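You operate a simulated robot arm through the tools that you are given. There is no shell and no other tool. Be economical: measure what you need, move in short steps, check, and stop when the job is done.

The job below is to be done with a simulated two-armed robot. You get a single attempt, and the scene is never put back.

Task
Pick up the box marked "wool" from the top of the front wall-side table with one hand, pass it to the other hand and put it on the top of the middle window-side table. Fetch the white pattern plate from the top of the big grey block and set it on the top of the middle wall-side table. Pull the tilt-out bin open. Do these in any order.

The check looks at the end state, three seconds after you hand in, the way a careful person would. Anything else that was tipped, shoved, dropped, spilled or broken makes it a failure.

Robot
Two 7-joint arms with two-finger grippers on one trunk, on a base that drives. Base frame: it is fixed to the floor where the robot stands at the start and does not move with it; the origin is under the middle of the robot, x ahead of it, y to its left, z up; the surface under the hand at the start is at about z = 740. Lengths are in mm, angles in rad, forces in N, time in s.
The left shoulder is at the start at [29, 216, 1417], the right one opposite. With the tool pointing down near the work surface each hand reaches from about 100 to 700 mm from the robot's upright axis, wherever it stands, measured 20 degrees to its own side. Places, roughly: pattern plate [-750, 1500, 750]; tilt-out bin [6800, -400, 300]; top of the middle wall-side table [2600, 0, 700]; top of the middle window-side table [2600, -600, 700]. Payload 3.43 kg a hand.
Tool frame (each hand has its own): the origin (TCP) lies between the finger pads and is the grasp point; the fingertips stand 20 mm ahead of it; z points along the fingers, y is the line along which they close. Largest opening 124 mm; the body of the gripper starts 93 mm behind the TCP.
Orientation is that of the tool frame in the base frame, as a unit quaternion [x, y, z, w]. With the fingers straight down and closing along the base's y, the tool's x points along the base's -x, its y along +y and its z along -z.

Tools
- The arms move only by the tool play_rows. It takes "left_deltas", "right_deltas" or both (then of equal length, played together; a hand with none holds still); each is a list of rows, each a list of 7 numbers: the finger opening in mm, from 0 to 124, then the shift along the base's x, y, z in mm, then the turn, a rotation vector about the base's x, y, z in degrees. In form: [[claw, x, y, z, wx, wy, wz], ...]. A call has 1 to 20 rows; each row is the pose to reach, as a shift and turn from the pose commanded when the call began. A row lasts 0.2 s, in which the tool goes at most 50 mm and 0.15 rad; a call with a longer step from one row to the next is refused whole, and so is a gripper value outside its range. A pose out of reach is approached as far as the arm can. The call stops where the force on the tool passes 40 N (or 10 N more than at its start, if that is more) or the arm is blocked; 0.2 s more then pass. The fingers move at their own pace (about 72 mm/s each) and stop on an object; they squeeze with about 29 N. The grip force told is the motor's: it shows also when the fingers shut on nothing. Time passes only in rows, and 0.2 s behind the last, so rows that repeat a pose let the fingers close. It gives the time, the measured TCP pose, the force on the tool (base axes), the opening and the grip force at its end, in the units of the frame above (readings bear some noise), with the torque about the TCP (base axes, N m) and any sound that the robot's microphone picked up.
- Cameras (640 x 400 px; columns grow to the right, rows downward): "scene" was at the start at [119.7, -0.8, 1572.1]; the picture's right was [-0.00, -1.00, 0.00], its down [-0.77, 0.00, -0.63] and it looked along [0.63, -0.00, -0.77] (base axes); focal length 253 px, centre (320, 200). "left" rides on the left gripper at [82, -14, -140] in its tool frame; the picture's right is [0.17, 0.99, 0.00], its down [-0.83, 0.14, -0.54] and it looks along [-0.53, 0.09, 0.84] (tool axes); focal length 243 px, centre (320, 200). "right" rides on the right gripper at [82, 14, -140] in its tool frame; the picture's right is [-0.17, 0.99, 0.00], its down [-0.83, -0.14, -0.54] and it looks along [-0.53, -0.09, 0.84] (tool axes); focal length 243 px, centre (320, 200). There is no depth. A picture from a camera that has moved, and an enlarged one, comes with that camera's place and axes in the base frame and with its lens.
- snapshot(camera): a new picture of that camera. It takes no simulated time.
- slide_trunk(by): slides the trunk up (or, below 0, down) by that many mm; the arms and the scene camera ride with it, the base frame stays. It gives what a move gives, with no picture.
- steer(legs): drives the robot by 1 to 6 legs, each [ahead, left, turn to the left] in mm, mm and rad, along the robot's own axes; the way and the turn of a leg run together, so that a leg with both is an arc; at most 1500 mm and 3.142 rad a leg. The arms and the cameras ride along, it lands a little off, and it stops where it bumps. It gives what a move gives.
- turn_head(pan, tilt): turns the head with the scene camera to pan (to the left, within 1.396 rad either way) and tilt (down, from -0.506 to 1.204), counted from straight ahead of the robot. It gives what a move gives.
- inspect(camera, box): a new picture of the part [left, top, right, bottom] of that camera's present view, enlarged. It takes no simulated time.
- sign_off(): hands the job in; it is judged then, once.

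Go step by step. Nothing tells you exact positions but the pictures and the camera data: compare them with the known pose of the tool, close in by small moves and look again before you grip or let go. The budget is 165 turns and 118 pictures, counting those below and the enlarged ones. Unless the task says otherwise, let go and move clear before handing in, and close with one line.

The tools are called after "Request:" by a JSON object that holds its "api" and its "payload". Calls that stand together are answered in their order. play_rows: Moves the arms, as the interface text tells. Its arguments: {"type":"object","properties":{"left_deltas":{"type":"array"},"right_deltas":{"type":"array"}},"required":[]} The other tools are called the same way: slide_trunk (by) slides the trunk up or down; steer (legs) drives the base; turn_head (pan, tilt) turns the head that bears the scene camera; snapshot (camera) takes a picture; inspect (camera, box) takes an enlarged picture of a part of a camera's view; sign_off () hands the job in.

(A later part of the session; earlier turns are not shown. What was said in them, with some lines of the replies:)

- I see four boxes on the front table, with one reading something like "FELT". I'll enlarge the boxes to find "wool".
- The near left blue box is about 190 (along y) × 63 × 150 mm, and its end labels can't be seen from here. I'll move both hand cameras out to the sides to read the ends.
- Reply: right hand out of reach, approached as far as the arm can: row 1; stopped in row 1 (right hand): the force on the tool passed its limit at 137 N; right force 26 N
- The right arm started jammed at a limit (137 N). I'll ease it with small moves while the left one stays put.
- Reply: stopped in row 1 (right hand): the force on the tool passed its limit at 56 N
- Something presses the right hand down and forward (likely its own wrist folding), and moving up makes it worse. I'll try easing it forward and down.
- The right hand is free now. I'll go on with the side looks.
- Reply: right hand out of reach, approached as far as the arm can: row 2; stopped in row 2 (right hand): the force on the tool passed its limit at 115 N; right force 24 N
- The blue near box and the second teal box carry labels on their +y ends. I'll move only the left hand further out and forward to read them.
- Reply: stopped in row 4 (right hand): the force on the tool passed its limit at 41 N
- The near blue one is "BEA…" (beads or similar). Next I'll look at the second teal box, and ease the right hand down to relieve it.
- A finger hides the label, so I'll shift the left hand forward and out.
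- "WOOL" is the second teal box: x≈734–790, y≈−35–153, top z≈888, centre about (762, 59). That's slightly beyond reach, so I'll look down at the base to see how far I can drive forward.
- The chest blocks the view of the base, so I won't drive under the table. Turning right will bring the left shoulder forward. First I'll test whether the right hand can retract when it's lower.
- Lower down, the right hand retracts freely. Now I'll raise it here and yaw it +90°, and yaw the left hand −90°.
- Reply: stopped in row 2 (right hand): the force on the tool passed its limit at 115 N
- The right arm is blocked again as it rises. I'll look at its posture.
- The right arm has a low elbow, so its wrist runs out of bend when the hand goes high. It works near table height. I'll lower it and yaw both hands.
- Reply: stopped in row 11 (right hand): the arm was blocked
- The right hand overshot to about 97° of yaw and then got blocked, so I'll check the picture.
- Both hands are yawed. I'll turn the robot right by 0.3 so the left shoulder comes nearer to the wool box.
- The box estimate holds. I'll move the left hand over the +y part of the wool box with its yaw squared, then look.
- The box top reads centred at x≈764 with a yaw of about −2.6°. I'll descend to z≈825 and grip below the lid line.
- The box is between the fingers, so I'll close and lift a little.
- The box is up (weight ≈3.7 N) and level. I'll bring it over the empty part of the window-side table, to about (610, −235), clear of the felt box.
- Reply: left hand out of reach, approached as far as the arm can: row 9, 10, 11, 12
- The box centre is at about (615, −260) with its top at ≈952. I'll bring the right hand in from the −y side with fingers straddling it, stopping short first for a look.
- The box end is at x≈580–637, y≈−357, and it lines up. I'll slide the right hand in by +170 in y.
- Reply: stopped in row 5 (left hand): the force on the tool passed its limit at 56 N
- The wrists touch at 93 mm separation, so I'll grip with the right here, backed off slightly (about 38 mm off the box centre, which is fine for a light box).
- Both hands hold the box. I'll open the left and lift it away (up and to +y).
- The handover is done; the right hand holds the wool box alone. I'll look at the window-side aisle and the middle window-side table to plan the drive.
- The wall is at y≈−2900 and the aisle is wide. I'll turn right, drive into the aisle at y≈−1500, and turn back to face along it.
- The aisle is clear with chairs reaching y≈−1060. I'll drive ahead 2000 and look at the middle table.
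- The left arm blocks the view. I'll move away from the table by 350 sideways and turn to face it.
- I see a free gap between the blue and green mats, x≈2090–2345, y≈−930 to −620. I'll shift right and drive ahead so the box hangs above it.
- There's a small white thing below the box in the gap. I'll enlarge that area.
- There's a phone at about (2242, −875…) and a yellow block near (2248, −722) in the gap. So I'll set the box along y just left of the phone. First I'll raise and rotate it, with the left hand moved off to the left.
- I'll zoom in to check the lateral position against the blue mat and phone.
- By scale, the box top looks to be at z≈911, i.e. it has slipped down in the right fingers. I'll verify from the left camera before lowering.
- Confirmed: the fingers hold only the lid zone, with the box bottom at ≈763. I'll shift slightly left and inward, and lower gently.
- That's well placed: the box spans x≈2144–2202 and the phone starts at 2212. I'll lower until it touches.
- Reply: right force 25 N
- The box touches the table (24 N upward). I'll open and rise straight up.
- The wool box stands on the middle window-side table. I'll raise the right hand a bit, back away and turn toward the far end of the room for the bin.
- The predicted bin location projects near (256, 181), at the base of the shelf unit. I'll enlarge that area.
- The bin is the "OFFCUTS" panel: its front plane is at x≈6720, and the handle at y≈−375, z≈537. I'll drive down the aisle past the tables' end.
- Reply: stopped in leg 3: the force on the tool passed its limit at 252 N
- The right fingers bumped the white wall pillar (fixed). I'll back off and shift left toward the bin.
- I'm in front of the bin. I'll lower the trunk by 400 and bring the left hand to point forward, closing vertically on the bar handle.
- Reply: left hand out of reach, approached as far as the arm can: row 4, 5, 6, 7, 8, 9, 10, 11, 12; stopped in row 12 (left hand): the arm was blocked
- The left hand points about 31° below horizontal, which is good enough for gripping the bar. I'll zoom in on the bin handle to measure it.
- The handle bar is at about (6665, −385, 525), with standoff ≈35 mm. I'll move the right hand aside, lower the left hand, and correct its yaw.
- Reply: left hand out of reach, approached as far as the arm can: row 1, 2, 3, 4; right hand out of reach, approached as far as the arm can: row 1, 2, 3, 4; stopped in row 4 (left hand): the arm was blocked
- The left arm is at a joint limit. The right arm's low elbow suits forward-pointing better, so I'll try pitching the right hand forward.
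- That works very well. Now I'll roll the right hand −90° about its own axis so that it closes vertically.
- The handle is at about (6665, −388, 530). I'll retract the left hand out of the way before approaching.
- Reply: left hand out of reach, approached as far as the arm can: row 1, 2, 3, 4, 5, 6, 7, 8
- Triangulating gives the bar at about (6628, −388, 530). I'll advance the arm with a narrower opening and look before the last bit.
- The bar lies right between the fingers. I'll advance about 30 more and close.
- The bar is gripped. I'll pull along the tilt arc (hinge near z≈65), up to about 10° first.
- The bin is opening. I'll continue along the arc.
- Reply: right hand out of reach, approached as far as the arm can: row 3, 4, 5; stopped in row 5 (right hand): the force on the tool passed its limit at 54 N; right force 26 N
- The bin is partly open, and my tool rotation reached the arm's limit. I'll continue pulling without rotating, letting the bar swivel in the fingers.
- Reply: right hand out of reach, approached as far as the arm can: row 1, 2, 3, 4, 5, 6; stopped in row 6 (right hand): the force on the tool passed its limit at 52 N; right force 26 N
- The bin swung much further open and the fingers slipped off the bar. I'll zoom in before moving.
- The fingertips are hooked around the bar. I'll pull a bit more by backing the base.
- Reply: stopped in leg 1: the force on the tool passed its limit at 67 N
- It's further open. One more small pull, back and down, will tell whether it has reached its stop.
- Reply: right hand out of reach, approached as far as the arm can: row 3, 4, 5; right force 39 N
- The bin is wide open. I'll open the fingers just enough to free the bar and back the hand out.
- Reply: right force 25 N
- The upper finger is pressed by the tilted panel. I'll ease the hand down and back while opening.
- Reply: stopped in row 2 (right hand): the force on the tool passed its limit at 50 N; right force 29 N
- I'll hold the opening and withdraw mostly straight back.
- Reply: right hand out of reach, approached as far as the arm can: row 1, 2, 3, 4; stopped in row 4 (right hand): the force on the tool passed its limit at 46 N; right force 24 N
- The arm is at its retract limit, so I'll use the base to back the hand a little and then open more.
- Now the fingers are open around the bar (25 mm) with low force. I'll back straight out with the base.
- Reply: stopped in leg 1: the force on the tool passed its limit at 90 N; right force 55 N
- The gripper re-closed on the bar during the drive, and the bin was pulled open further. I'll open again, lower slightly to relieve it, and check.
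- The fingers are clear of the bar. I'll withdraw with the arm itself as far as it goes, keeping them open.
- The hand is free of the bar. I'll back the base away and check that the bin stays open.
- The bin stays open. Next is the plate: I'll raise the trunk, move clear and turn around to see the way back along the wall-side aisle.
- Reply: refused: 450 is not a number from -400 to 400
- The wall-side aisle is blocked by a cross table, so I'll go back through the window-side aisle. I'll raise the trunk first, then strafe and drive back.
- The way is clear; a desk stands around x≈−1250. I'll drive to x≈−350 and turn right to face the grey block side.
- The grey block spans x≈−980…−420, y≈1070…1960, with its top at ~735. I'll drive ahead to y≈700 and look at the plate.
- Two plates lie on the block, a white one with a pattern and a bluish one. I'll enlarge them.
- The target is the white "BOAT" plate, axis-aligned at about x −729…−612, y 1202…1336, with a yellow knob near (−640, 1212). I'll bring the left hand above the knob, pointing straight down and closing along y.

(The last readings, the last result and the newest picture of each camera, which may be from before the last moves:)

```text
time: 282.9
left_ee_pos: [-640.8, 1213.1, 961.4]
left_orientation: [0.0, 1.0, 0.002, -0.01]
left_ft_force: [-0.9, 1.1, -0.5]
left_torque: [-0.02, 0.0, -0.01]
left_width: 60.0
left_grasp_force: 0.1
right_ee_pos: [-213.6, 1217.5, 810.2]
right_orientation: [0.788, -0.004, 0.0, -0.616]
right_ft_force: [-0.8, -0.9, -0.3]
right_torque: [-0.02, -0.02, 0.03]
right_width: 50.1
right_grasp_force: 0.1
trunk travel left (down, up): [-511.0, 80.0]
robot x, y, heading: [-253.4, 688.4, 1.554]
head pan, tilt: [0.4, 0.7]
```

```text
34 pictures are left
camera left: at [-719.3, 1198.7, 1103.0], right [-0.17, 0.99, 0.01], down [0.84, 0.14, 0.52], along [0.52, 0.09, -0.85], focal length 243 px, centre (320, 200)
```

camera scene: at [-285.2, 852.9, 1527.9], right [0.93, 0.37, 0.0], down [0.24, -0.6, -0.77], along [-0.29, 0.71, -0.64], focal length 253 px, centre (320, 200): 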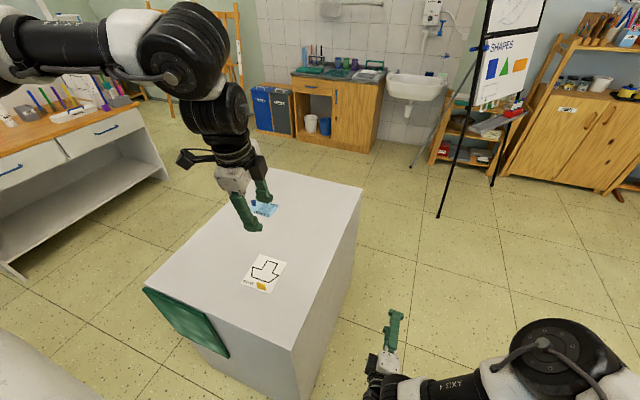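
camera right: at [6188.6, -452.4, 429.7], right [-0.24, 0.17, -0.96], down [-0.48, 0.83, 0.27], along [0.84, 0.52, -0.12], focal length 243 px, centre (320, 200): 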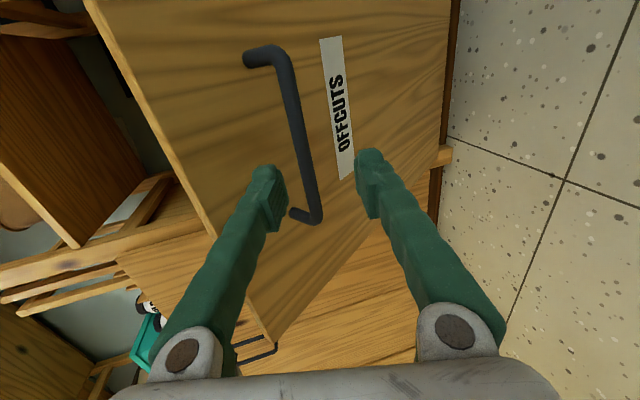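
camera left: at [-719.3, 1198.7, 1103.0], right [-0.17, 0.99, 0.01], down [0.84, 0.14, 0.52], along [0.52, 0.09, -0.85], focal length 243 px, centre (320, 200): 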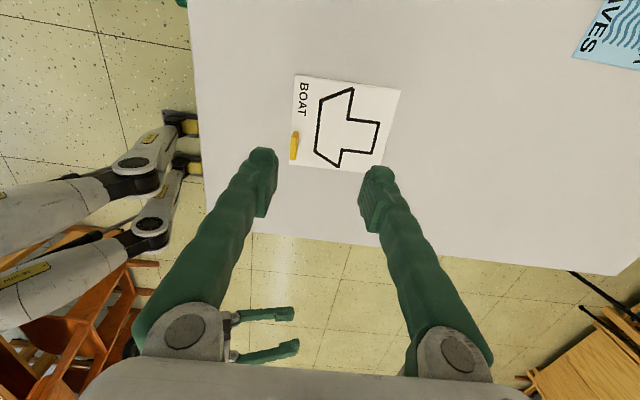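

Triangulating puts the block top at z≈812, and the knob (thin in y) at about (−621, 1186). I'll move there at z≈890 and look again.

Request:
{"api": "play_rows", "payload": {"left_deltas": [[60, 9, -13, -20, 0, 0, 0], [60, 19, -27, -45, 0, 1, 0], [60, 19, -27, -70, 0, 1, 0], [60, 19, -27, -70, 0, 1, 0]]}}

Request:
{"api": "snapshot", "payload": {"camera": "left"}}

Request:
{"api": "inspect", "payload": {"camera": "scene", "box": [210, 200, 330, 310]}}

```text
time: 283.9
left_ee_pos: [-621.7, 1187.4, 889.6]
left_orientation: [0.0, 1.0, 0.002, -0.018]
left_ft_force: [0.5, 0.2, -1.3]
left_torque: [0.03, -0.05, -0.01]
left_width: 60.0
left_grasp_force: 0.0
right_ee_pos: [-214.3, 1217.5, 811.0]
right_orientation: [0.788, -0.004, 0.0, -0.615]
right_ft_force: [0.1, -0.3, -0.1]
right_torque: [0.01, -0.02, 0.03]
right_width: 50.0
right_grasp_force: 0.0
trunk travel left (down, up): [-511.0, 80.0]
robot x, y, heading: [-254.6, 684.3, 1.556]
head pan, tilt: [0.4, 0.7]
```

```text
33 pictures are left
camera left: at [-698.3, 1171.8, 1033.6], right [-0.17, 0.99, 0.01], down [0.85, 0.14, 0.51], along [0.5, 0.09, -0.86], focal length 243 px, centre (320, 200)
```

left: 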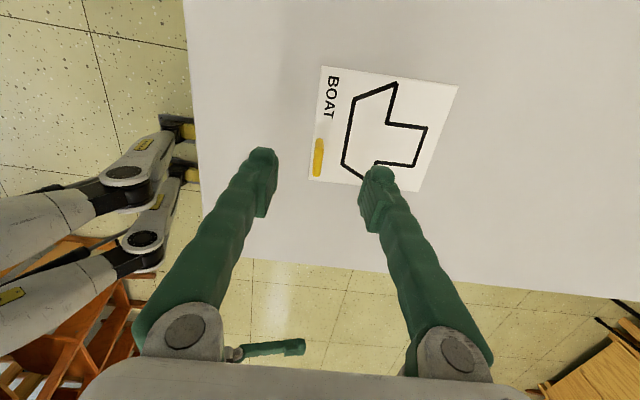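

```text
3.64 times, centred on (270, 255) of scene
camera zoom: at [-285.1, 852.5, 1527.9], right [0.93, 0.37, 0.0], down [0.24, -0.6, -0.77], along [-0.29, 0.71, -0.64], focal length 921 px, centre (502, 0)
```

zoom: 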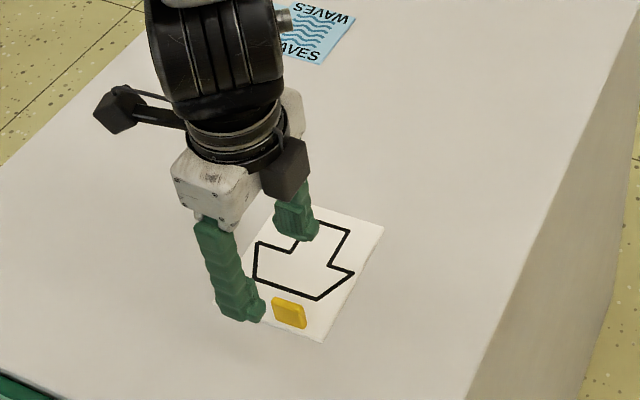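

Precise fit: the knob's middle is at (−617.5, 1185, 818). I'll descend gently to z≈831 and grip it.

Request:
{"api": "play_rows", "payload": {"left_deltas": [[44, 4, -2, -12, 0, 0, 0], [44, 4, -2, -24, 0, 0, 0], [44, 4, -2, -36, 0, 0, 0], [44, 4, -2, -46, 0, 0, 0], [44, 4, -2, -52, 0, 0, 0], [44, 4, -2, -56, 0, 0, 0], [44, 4, -2, -59, 0, 0, 0], [44, 4, -2, -59, 0, 0, 0]]}}

Request:
{"api": "snapshot", "payload": {"camera": "left"}}

Request:
{"api": "inspect", "payload": {"camera": "scene", "box": [230, 220, 310, 300]}}

```text
time: 285.7
left_ee_pos: [-616.5, 1184.5, 831.1]
left_orientation: [0.001, 1.0, 0.002, -0.018]
left_ft_force: [0.0, 0.9, 0.2]
left_torque: [-0.01, -0.01, 0.02]
left_width: 43.9
left_grasp_force: 0.0
right_ee_pos: [-213.7, 1217.0, 810.3]
right_orientation: [0.788, -0.004, 0.0, -0.616]
right_ft_force: [-1.0, 0.1, 0.0]
right_torque: [-0.01, 0.02, 0.0]
right_width: 49.7
right_grasp_force: 0.0
trunk travel left (down, up): [-511.0, 80.0]
robot x, y, heading: [-253.3, 684.5, 1.554]
head pan, tilt: [0.4, 0.7]
```

```text
31 pictures are left
camera left: at [-693.1, 1170.3, 974.4], right [-0.17, 0.99, 0.01], down [0.85, 0.14, 0.51], along [0.5, 0.09, -0.86], focal length 243 px, centre (320, 200)
```

left: 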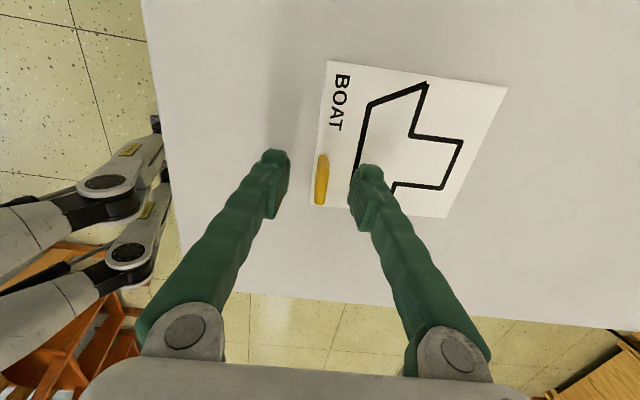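

```text
5.00 times, centred on (270, 260) of scene
camera zoom: at [-285.2, 852.7, 1527.9], right [0.93, 0.37, 0.0], down [0.24, -0.6, -0.76], along [-0.29, 0.71, -0.64], focal length 1266 px, centre (570, -100)
```

zoom: 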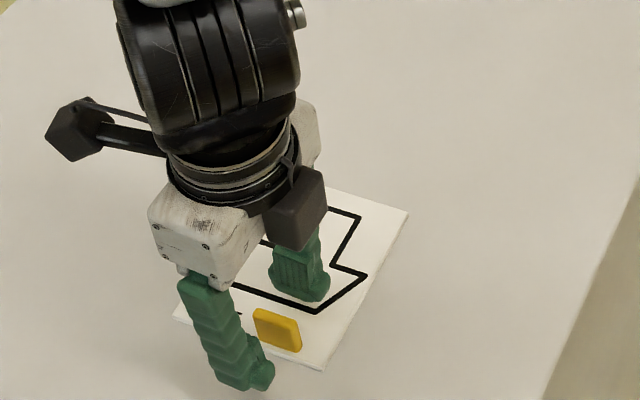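

The knob is centred between the fingertips, so I'll close and lift slightly.

Request:
{"api": "play_rows", "payload": {"left_deltas": [[30, 0, 0, 0, 0, 0, 0], [15, 0, 0, 0, 0, 0, 0], [0, 0, 0, 0, 0, 0, 0], [0, 0, 0, 0, 0, 0, 0], [0, 0, 0, 0, 0, 0, 0]]}}

Request:
{"api": "play_rows", "payload": {"left_deltas": [[0, 0, 0, 3, 0, 0, 0], [0, 0, 0, 8, 0, 0, 0], [0, 0, 0, 16, 0, 0, 0], [0, 0, 0, 26, 0, 0, 0], [0, 0, 0, 40, 0, 0, 0]]}}

Request:
{"api": "snapshot", "payload": {"camera": "left"}}

Request:
{"api": "snapshot", "payload": {"camera": "scene"}}

```text
time: 286.9
left_ee_pos: [-616.3, 1186.2, 830.8]
left_orientation: [0.0, 1.0, 0.002, -0.017]
left_ft_force: [0.4, 0.7, 0.1]
left_torque: [0.0, 0.03, 0.01]
left_width: 6.5
left_grasp_force: 28.8
right_ee_pos: [-213.8, 1216.2, 809.5]
right_orientation: [0.788, -0.004, 0.0, -0.616]
right_ft_force: [0.6, 0.5, -0.2]
right_torque: [0.06, 0.01, -0.04]
right_width: 50.2
right_grasp_force: 0.0
trunk travel left (down, up): [-511.0, 80.0]
robot x, y, heading: [-255.2, 685.7, 1.554]
head pan, tilt: [0.4, 0.7]
```

```text
time: 288.1
left_ee_pos: [-617.0, 1185.0, 871.6]
left_orientation: [0.001, 1.0, 0.002, -0.017]
left_ft_force: [-0.6, -0.3, -0.8]
left_torque: [0.02, -0.01, -0.02]
left_width: 6.5
left_grasp_force: 29.3
right_ee_pos: [-214.6, 1216.9, 810.6]
right_orientation: [0.788, -0.005, 0.001, -0.616]
right_ft_force: [-0.6, -1.0, 0.0]
right_torque: [0.0, 0.01, -0.02]
right_width: 49.9
right_grasp_force: 0.1
trunk travel left (down, up): [-511.0, 80.0]
robot x, y, heading: [-254.2, 687.7, 1.555]
head pan, tilt: [0.4, 0.7]
```

```text
29 pictures are left
camera left: at [-693.8, 1169.8, 1014.8], right [-0.17, 0.99, 0.01], down [0.85, 0.14, 0.51], along [0.5, 0.09, -0.86], focal length 243 px, centre (320, 200)
```

left: 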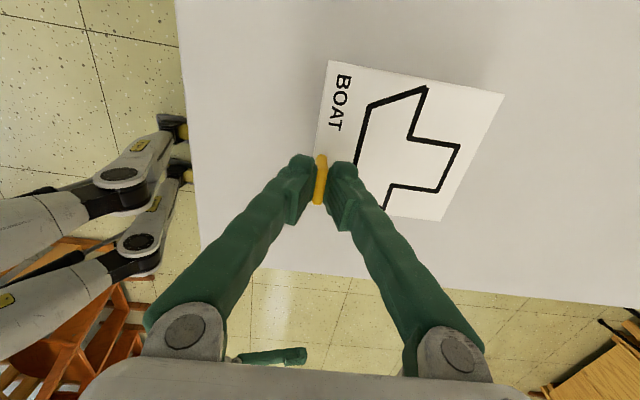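

```text
28 pictures are left
camera scene: at [-285.1, 852.5, 1527.9], right [0.93, 0.37, 0.0], down [0.24, -0.6, -0.77], along [-0.29, 0.71, -0.64], focal length 253 px, centre (320, 200)
```

scene: 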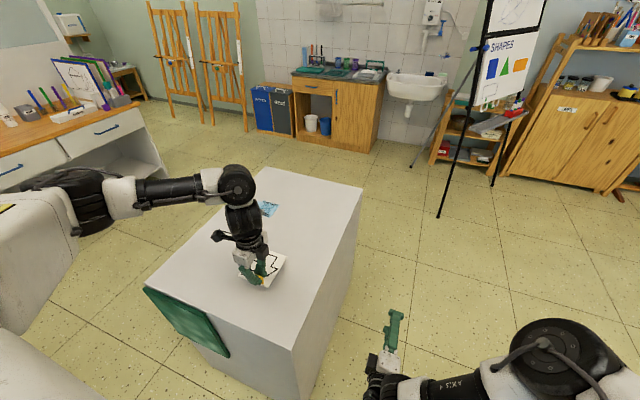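

The plate is held level by its knob. I'll lift it higher, then move off and drive along the wall-side aisle at y≈1100.

Request:
{"api": "play_rows", "payload": {"left_deltas": [[0, 0, 0, 30, 0, 0, 0], [0, 0, 0, 60, 0, 0, 0], [0, 0, 0, 90, 0, 0, 0], [0, 0, 0, 120, 0, 0, 0], [0, 0, 0, 140, 0, 0, 0]]}}

Request:
{"api": "steer", "payload": {"legs": [[0, -150, 0], [420, 0, 0], [0, 0, -1.55]]}}

Request:
{"api": "turn_head", "payload": {"pan": -0.2, "tilt": 0.45}}

Request:
{"api": "snapshot", "payload": {"camera": "scene"}}

```text
time: 289.3
left_ee_pos: [-616.0, 1185.2, 1012.3]
left_orientation: [-0.001, 1.0, 0.002, -0.017]
left_ft_force: [0.0, 0.5, -0.3]
left_torque: [0.0, -0.02, -0.02]
left_width: 6.3
left_grasp_force: 28.9
right_ee_pos: [-213.2, 1216.6, 810.5]
right_orientation: [0.788, -0.004, 0.0, -0.616]
right_ft_force: [-0.3, -0.1, -0.1]
right_torque: [0.0, 0.01, -0.03]
right_width: 50.1
right_grasp_force: 0.1
trunk travel left (down, up): [-511.0, 80.0]
robot x, y, heading: [-253.8, 686.6, 1.557]
head pan, tilt: [0.4, 0.7]
```

```text
time: 299.9
left_ee_pos: [403.8, 1467.3, 1011.1]
left_orientation: [0.71, 0.704, 0.014, -0.011]
left_ft_force: [-0.5, -1.1, -0.3]
left_torque: [0.02, 0.02, -0.02]
left_width: 6.4
left_grasp_force: 28.3
right_ee_pos: [432.1, 1065.5, 810.7]
right_orientation: [-0.551, 0.563, -0.438, 0.433]
right_ft_force: [0.6, 0.7, 0.0]
right_torque: [0.02, 0.02, 0.0]
right_width: 49.9
right_grasp_force: 0.0
trunk travel left (down, up): [-511.0, 80.0]
robot x, y, heading: [-101.2, 1110.4, -0.027]
head pan, tilt: [0.4, 0.7]
```

```text
time: 300.9
left_ee_pos: [402.6, 1467.1, 1012.8]
left_orientation: [0.71, 0.704, 0.014, -0.01]
left_ft_force: [-0.1, 0.2, -0.8]
left_torque: [-0.03, 0.04, -0.02]
left_width: 6.3
left_grasp_force: 28.9
right_ee_pos: [431.3, 1066.4, 810.5]
right_orientation: [-0.552, 0.563, -0.437, 0.433]
right_ft_force: [0.7, 0.2, 0.1]
right_torque: [0.0, -0.01, -0.01]
right_width: 50.1
right_grasp_force: 0.1
trunk travel left (down, up): [-511.0, 80.0]
robot x, y, heading: [-97.5, 1112.9, -0.025]
head pan, tilt: [-0.201, 0.45]
```

```text
27 pictures are left
camera scene: at [78.3, 1087.0, 1550.0], right [-0.22, -0.97, 0.0], down [-0.42, 0.1, -0.9], along [0.88, -0.2, -0.44], focal length 253 px, centre (320, 200)
```

scene: 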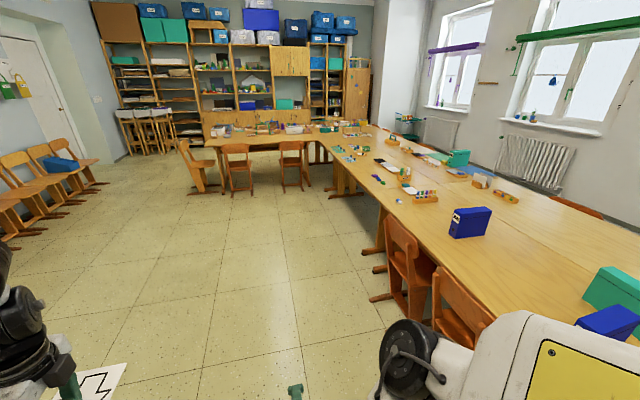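

The aisle is clear. I'll drive ahead 2450 and turn to face the middle wall-side table.

Request:
{"api": "steer", "payload": {"legs": [[1500, 0, 0.02], [950, 0, 0], [0, 0, -1.565]]}}

Request:
{"api": "turn_head", "payload": {"pan": 0, "tilt": 0.65}}

Request:
{"api": "snapshot", "payload": {"camera": "scene"}}

```text
time: 321.1
left_ee_pos: [2742.5, 636.3, 1012.1]
left_orientation: [1.0, 0.022, 0.017, 0.002]
left_ft_force: [-0.1, 0.2, -0.8]
left_torque: [0.05, 0.01, 0.03]
left_width: 6.4
left_grasp_force: 28.8
right_ee_pos: [2342.9, 588.6, 811.1]
right_orientation: [-0.013, 0.788, -0.615, 0.014]
right_ft_force: [-0.2, -0.8, -0.3]
right_torque: [0.03, 0.02, 0.02]
right_width: 49.9
right_grasp_force: 0.0
trunk travel left (down, up): [-511.0, 80.0]
robot x, y, heading: [2353.5, 1118.6, -1.547]
head pan, tilt: [-0.201, 0.45]
```

```text
time: 321.9
left_ee_pos: [2744.3, 637.6, 1013.1]
left_orientation: [1.0, 0.023, 0.018, 0.002]
left_ft_force: [0.2, 0.6, -1.4]
left_torque: [0.0, 0.03, 0.0]
left_width: 6.8
left_grasp_force: 29.0
right_ee_pos: [2343.8, 586.9, 809.4]
right_orientation: [-0.013, 0.788, -0.615, 0.013]
right_ft_force: [-0.3, 0.1, 0.0]
right_torque: [0.01, 0.03, -0.02]
right_width: 50.1
right_grasp_force: 0.0
trunk travel left (down, up): [-511.0, 80.0]
robot x, y, heading: [2363.3, 1122.0, -1.542]
head pan, tilt: [0.0, 0.649]
```

```text
26 pictures are left
camera scene: at [2363.5, 943.8, 1532.3], right [-1.0, -0.03, 0.0], down [-0.02, 0.6, -0.8], along [0.02, -0.8, -0.6], focal length 253 px, centre (320, 200)
```

scene: 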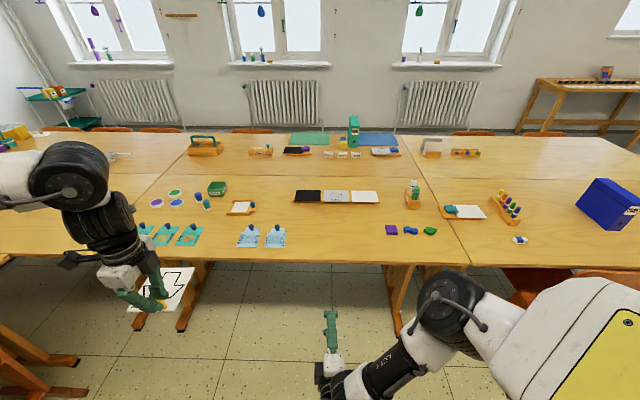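

There's a free area at x≈2130–2510, y≈−60…230. I'll raise the right hand and shift it outward first, to keep it clear of the small blocks when I drive in.

Request:
{"api": "play_rows", "payload": {"right_deltas": [[50, -15, 10, 30, 0, 0, 0], [50, -30, 20, 60, 0, 0, 0], [50, -45, 30, 90, 0, 0, 0], [50, -60, 40, 120, 0, 0, 0], [50, -75, 50, 150, 0, 0, 0], [50, -75, 50, 180, 0, 0, 0], [50, -75, 50, 200, 0, 0, 0]]}}

```text
time: 323.5
left_ee_pos: [2741.5, 637.4, 1013.6]
left_orientation: [1.0, 0.023, 0.017, 0.004]
left_ft_force: [0.0, 0.1, -0.4]
left_torque: [0.01, -0.02, 0.01]
left_width: 6.4
left_grasp_force: 28.7
right_ee_pos: [2233.3, 616.3, 1019.8]
right_orientation: [-0.012, 0.788, -0.615, 0.015]
right_ft_force: [-0.8, 0.1, 0.6]
right_torque: [-0.04, 0.02, 0.06]
right_width: 49.9
right_grasp_force: 0.0
right hand out of reach, approached as far as the arm can: row 5, 6, 7
trunk travel left (down, up): [-511.0, 80.0]
robot x, y, heading: [2359.5, 1120.5, -1.544]
head pan, tilt: [0.0, 0.649]
```

Now I'll bring the left hand inward and move the robot so that the plate is over the free area.

Request:
{"api": "play_rows", "payload": {"left_deltas": [[0, -40, 0, 0, 0, 0, 0], [0, -80, 0, 0, 0, 0, 0], [0, -120, 0, 0, 0, 0, 0], [0, -160, 0, 0, 0, 0, 0], [0, -200, 0, 0, 0, 0, 0], [0, -200, 0, 0, 0, 0, 0]]}}

Request:
{"api": "steer", "payload": {"legs": [[0, -255, -0.027], [470, 0, 0]]}}

Request:
{"api": "turn_head", "payload": {"pan": 0.2, "tilt": 0.9}}

Request:
{"api": "snapshot", "payload": {"camera": "scene"}}

Request:
{"api": "snapshot", "payload": {"camera": "left"}}

```text
time: 324.9
left_ee_pos: [2543.9, 638.9, 1010.7]
left_orientation: [1.0, 0.023, 0.017, 0.002]
left_ft_force: [-0.1, 0.0, -0.6]
left_torque: [0.03, 0.03, -0.02]
left_width: 6.5
left_grasp_force: 29.5
right_ee_pos: [2237.3, 616.0, 1019.3]
right_orientation: [-0.014, 0.788, -0.616, 0.012]
right_ft_force: [0.1, -0.1, -1.0]
right_torque: [0.01, -0.03, -0.04]
right_width: 50.1
right_grasp_force: 0.0
trunk travel left (down, up): [-511.0, 80.0]
robot x, y, heading: [2361.1, 1123.0, -1.541]
head pan, tilt: [0.0, 0.649]
```

```text
time: 331.8
left_ee_pos: [2275.5, 166.4, 1011.8]
left_orientation: [1.0, 0.008, 0.018, 0.003]
left_ft_force: [0.3, 0.0, -0.6]
left_torque: [0.07, 0.0, 0.02]
left_width: 6.4
left_grasp_force: 28.2
right_ee_pos: [1969.7, 152.9, 1019.8]
right_orientation: [-0.002, 0.788, -0.616, 0.005]
right_ft_force: [-0.3, 0.4, 0.5]
right_torque: [0.04, 0.0, 0.0]
right_width: 50.1
right_grasp_force: 0.1
trunk travel left (down, up): [-511.0, 80.0]
robot x, y, heading: [2108.2, 652.4, -1.573]
head pan, tilt: [0.0, 0.649]
```

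```text
time: 332.5
left_ee_pos: [2277.7, 165.6, 1011.9]
left_orientation: [1.0, 0.008, 0.017, 0.002]
left_ft_force: [-0.2, 0.0, 0.2]
left_torque: [0.02, 0.01, -0.02]
left_width: 6.5
left_grasp_force: 28.1
right_ee_pos: [1968.7, 151.7, 1018.7]
right_orientation: [-0.002, 0.788, -0.615, 0.005]
right_ft_force: [0.3, -0.1, -0.1]
right_torque: [-0.02, 0.02, 0.0]
right_width: 50.2
right_grasp_force: 0.0
trunk travel left (down, up): [-511.0, 80.0]
robot x, y, heading: [2112.3, 649.8, -1.571]
head pan, tilt: [0.201, 0.901]
```

```text
25 pictures are left
camera scene: at [2122.0, 489.3, 1511.7], right [-0.98, -0.2, 0.0], down [-0.16, 0.77, -0.62], along [0.12, -0.61, -0.78], focal length 253 px, centre (320, 200)
```

scene: 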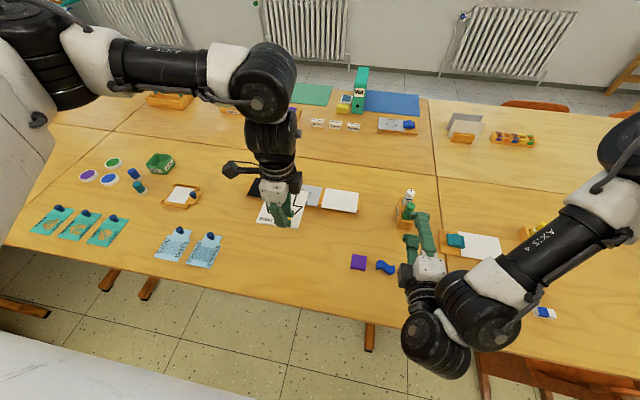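

```text
24 pictures are left
camera left: at [2354.1, 181.6, 1154.5], right [0.18, -0.98, 0.01], down [-0.85, -0.15, 0.51], along [-0.5, -0.1, -0.86], focal length 243 px, centre (320, 200)
```

left: 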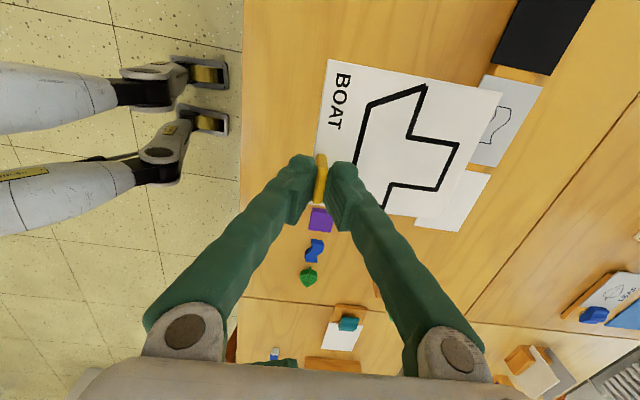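

The placement spot is clear. I'll lower to z≈785, then continue in small steps.

Request:
{"api": "play_rows", "payload": {"left_deltas": [[0, 0, 0, -35, 0, 0, 0], [0, 0, 0, -70, 0, 0, 0], [0, 0, 0, -105, 0, 0, 0], [0, 0, 0, -140, 0, 0, 0], [0, 0, 0, -175, 0, 0, 0], [0, 0, 0, -205, 0, 0, 0], [0, 0, 0, -222, 0, 0, 0], [0, 0, 0, -227, 0, 0, 0], [0, 0, 0, -227, 0, 0, 0]]}}

Request:
{"api": "inspect", "payload": {"camera": "scene", "box": [210, 170, 350, 290]}}

```text
time: 334.5
left_ee_pos: [2276.6, 167.1, 782.6]
left_orientation: [1.0, 0.009, 0.017, 0.003]
left_ft_force: [-0.2, -0.3, -0.7]
left_torque: [0.02, -0.02, 0.0]
left_width: 6.7
left_grasp_force: 29.1
right_ee_pos: [1969.4, 151.9, 1020.1]
right_orientation: [-0.002, 0.788, -0.616, 0.005]
right_ft_force: [-0.7, 0.0, -0.2]
right_torque: [-0.01, -0.02, -0.03]
right_width: 49.8
right_grasp_force: 0.1
trunk travel left (down, up): [-511.0, 80.0]
robot x, y, heading: [2110.7, 657.7, -1.57]
head pan, tilt: [0.201, 0.901]
```

```text
3.33 times, centred on (280, 230) of scene
camera zoom: at [2122.1, 489.6, 1511.7], right [-0.98, -0.2, 0.0], down [-0.16, 0.77, -0.62], along [0.12, -0.61, -0.78], focal length 844 px, centre (453, 100)
```

zoom: 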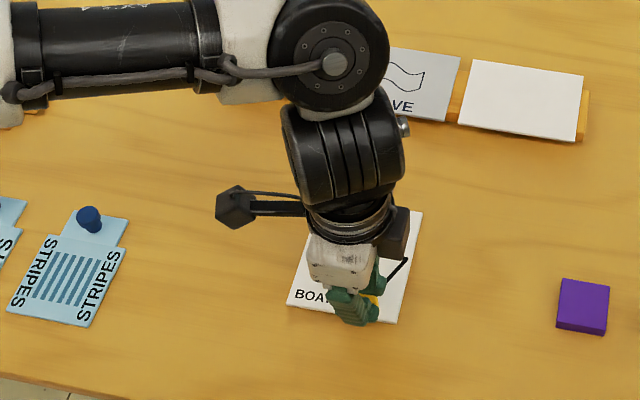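

It's clear and nearly down. I'll lower in 2 mm steps.

Request:
{"api": "play_rows", "payload": {"left_deltas": [[0, 0, 0, -2, 0, 0, 0], [0, 0, 0, -4, 0, 0, 0], [0, 0, 0, -6, 0, 0, 0], [0, 0, 0, -8, 0, 0, 0], [0, 0, 0, -10, 0, 0, 0], [0, 0, 0, -12, 0, 0, 0]]}}

```text
time: 335.9
left_ee_pos: [2275.2, 166.3, 774.4]
left_orientation: [1.0, 0.008, 0.017, 0.003]
left_ft_force: [1.9, -1.5, 26.0]
left_torque: [-0.01, -0.01, 0.07]
left_width: 6.2
left_grasp_force: 29.0
right_ee_pos: [1970.4, 153.7, 1020.7]
right_orientation: [-0.001, 0.787, -0.616, 0.005]
right_ft_force: [-0.4, -0.2, 0.6]
right_torque: [-0.02, -0.02, 0.0]
right_width: 50.2
right_grasp_force: 0.2
trunk travel left (down, up): [-511.0, 80.0]
robot x, y, heading: [2109.8, 652.6, -1.567]
head pan, tilt: [0.201, 0.901]
```

The plate is in contact (26 N upward). I'll relieve it slightly, open a little and rise.

Request:
{"api": "play_rows", "payload": {"left_deltas": [[0, 0, 0, 3, 0, 0, 0], [20, 0, 0, 3, 0, 0, 0], [30, 0, 0, 3, 0, 0, 0], [30, 0, 0, 3, 0, 0, 0], [30, 0, 0, 12, 0, 0, 0], [30, 0, 0, 30, 0, 0, 0], [30, 0, 0, 60, 0, 0, 0], [30, 0, 0, 100, 0, 0, 0], [30, 0, 0, 140, 0, 0, 0], [30, 0, 0, 180, 0, 0, 0]]}}

Request:
{"api": "snapshot", "payload": {"camera": "left"}}

Request:
{"api": "snapshot", "payload": {"camera": "scene"}}

```text
time: 338.1
left_ee_pos: [2279.1, 168.0, 953.4]
left_orientation: [1.0, 0.007, 0.018, 0.001]
left_ft_force: [0.3, 0.2, -0.8]
left_torque: [0.02, -0.01, -0.03]
left_width: 30.0
left_grasp_force: 0.1
right_ee_pos: [1970.1, 153.4, 1018.6]
right_orientation: [-0.002, 0.788, -0.616, 0.004]
right_ft_force: [0.0, 0.0, 0.2]
right_torque: [-0.01, 0.0, -0.03]
right_width: 50.0
right_grasp_force: 0.1
trunk travel left (down, up): [-511.0, 80.0]
robot x, y, heading: [2110.2, 651.4, -1.571]
head pan, tilt: [0.201, 0.901]
```

```text
22 pictures are left
camera left: at [2356.2, 182.6, 1095.1], right [0.18, -0.98, 0.01], down [-0.85, -0.15, 0.51], along [-0.5, -0.1, -0.86], focal length 243 px, centre (320, 200)
```

left: 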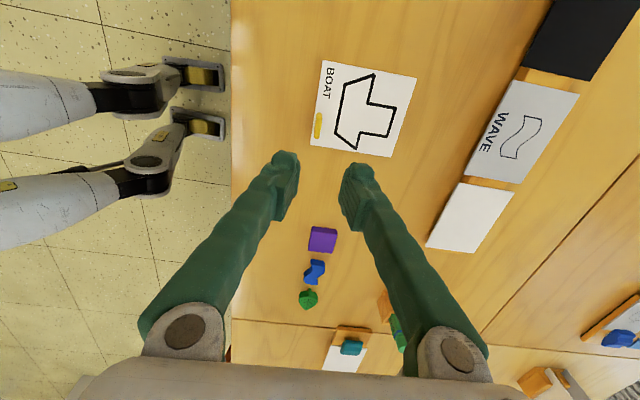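

```text
21 pictures are left
camera scene: at [2121.7, 490.4, 1511.8], right [-0.98, -0.2, 0.0], down [-0.16, 0.77, -0.62], along [0.12, -0.61, -0.78], focal length 253 px, centre (320, 200)
```

scene: 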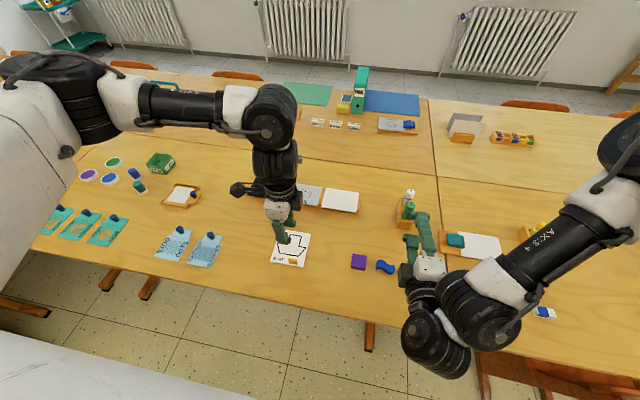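

The plate lies flat on the middle wall-side table. I'll back away and take a final look at the wool box.

Request:
{"api": "steer", "payload": {"legs": [[-350, 0, 0]]}}

Request:
{"api": "turn_head", "payload": {"pan": 0.0, "tilt": 0.6}}

Request:
{"api": "inspect", "payload": {"camera": "scene", "box": [160, 80, 480, 280]}}

Request:
{"api": "turn_head", "payload": {"pan": 1.35, "tilt": 0.3}}

Request:
{"api": "snapshot", "payload": {"camera": "scene"}}

```text
time: 340.8
left_ee_pos: [2278.3, 517.9, 950.5]
left_orientation: [1.0, 0.009, 0.017, 0.002]
left_ft_force: [0.3, 0.7, -0.3]
left_torque: [-0.01, -0.03, -0.01]
left_width: 30.0
left_grasp_force: 0.0
right_ee_pos: [1971.0, 505.5, 1018.6]
right_orientation: [-0.002, 0.788, -0.616, 0.006]
right_ft_force: [-0.7, 1.2, -0.2]
right_torque: [-0.01, -0.03, -0.03]
right_width: 50.2
right_grasp_force: 0.0
trunk travel left (down, up): [-511.0, 80.0]
robot x, y, heading: [2108.5, 1006.4, -1.563]
head pan, tilt: [0.201, 0.901]
```

```text
time: 341.6
left_ee_pos: [2279.6, 518.6, 951.2]
left_orientation: [1.0, 0.008, 0.018, 0.002]
left_ft_force: [0.5, 0.4, 0.6]
left_torque: [0.05, 0.01, 0.02]
left_width: 30.1
left_grasp_force: 0.0
right_ee_pos: [1970.1, 505.2, 1019.6]
right_orientation: [-0.003, 0.788, -0.615, 0.005]
right_ft_force: [-0.5, -1.0, 0.2]
right_torque: [-0.04, 0.03, -0.02]
right_width: 49.7
right_grasp_force: 0.1
trunk travel left (down, up): [-511.0, 80.0]
robot x, y, heading: [2108.0, 1006.2, -1.567]
head pan, tilt: [0.0, 0.6]
```

```text
2.00 times, centred on (320, 180) of scene
camera zoom: at [2107.2, 827.8, 1536.5], right [-1.0, 0.0, 0.0], down [0.0, 0.57, -0.82], along [0.0, -0.82, -0.57], focal length 506 px, centre (320, 240)
```

zoom: 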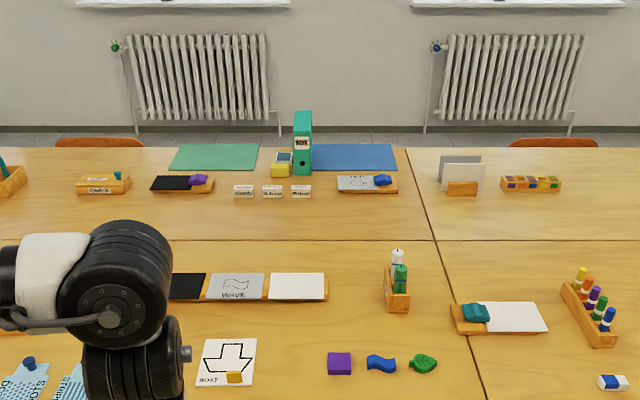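

```text
time: 343.1
left_ee_pos: [2279.7, 518.5, 951.3]
left_orientation: [1.0, 0.008, 0.017, 0.003]
left_ft_force: [0.9, -0.3, 0.8]
left_torque: [0.01, -0.01, -0.02]
left_width: 30.0
left_grasp_force: 0.0
right_ee_pos: [1970.5, 504.1, 1018.6]
right_orientation: [-0.002, 0.788, -0.616, 0.004]
right_ft_force: [0.0, 0.2, 0.6]
right_torque: [0.02, 0.0, -0.01]
right_width: 49.9
right_grasp_force: 0.0
trunk travel left (down, up): [-511.0, 80.0]
robot x, y, heading: [2107.8, 1006.4, -1.568]
head pan, tilt: [1.349, 0.3]
```

```text
19 pictures are left
camera scene: at [2198.1, 895.3, 1564.0], right [-0.22, -0.98, 0.0], down [-0.29, 0.06, -0.96], along [0.93, -0.21, -0.3], focal length 253 px, centre (320, 200)
```

scene: 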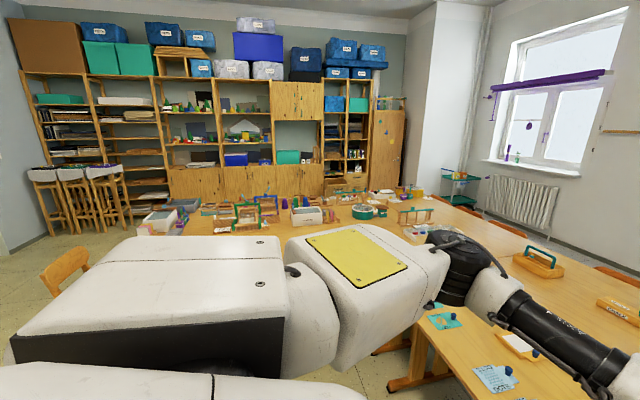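

The wool box stands upright on its table, the plate lies flat on its table, and the bin was still open when I left it. Both hands are empty and clear, so I'll hand in.

Request:
{"api": "sign_off", "payload": {}}

```text
The job is handed in.
```

The job is handed in, with all three tasks done. The "wool" box was passed from the left hand to the right and stands on the middle window-side table. The white "BOAT" plate lies flat on the middle wall-side table. The tilt-out bin was pulled open and was still open when I drove away; I couldn't see it in the last picture. Two bumps on the way: the right hand knocked the wall pillar while I was driving, and the box slipped down in the right hand's grip before I set it down. I saw nothing moved or damaged by either.
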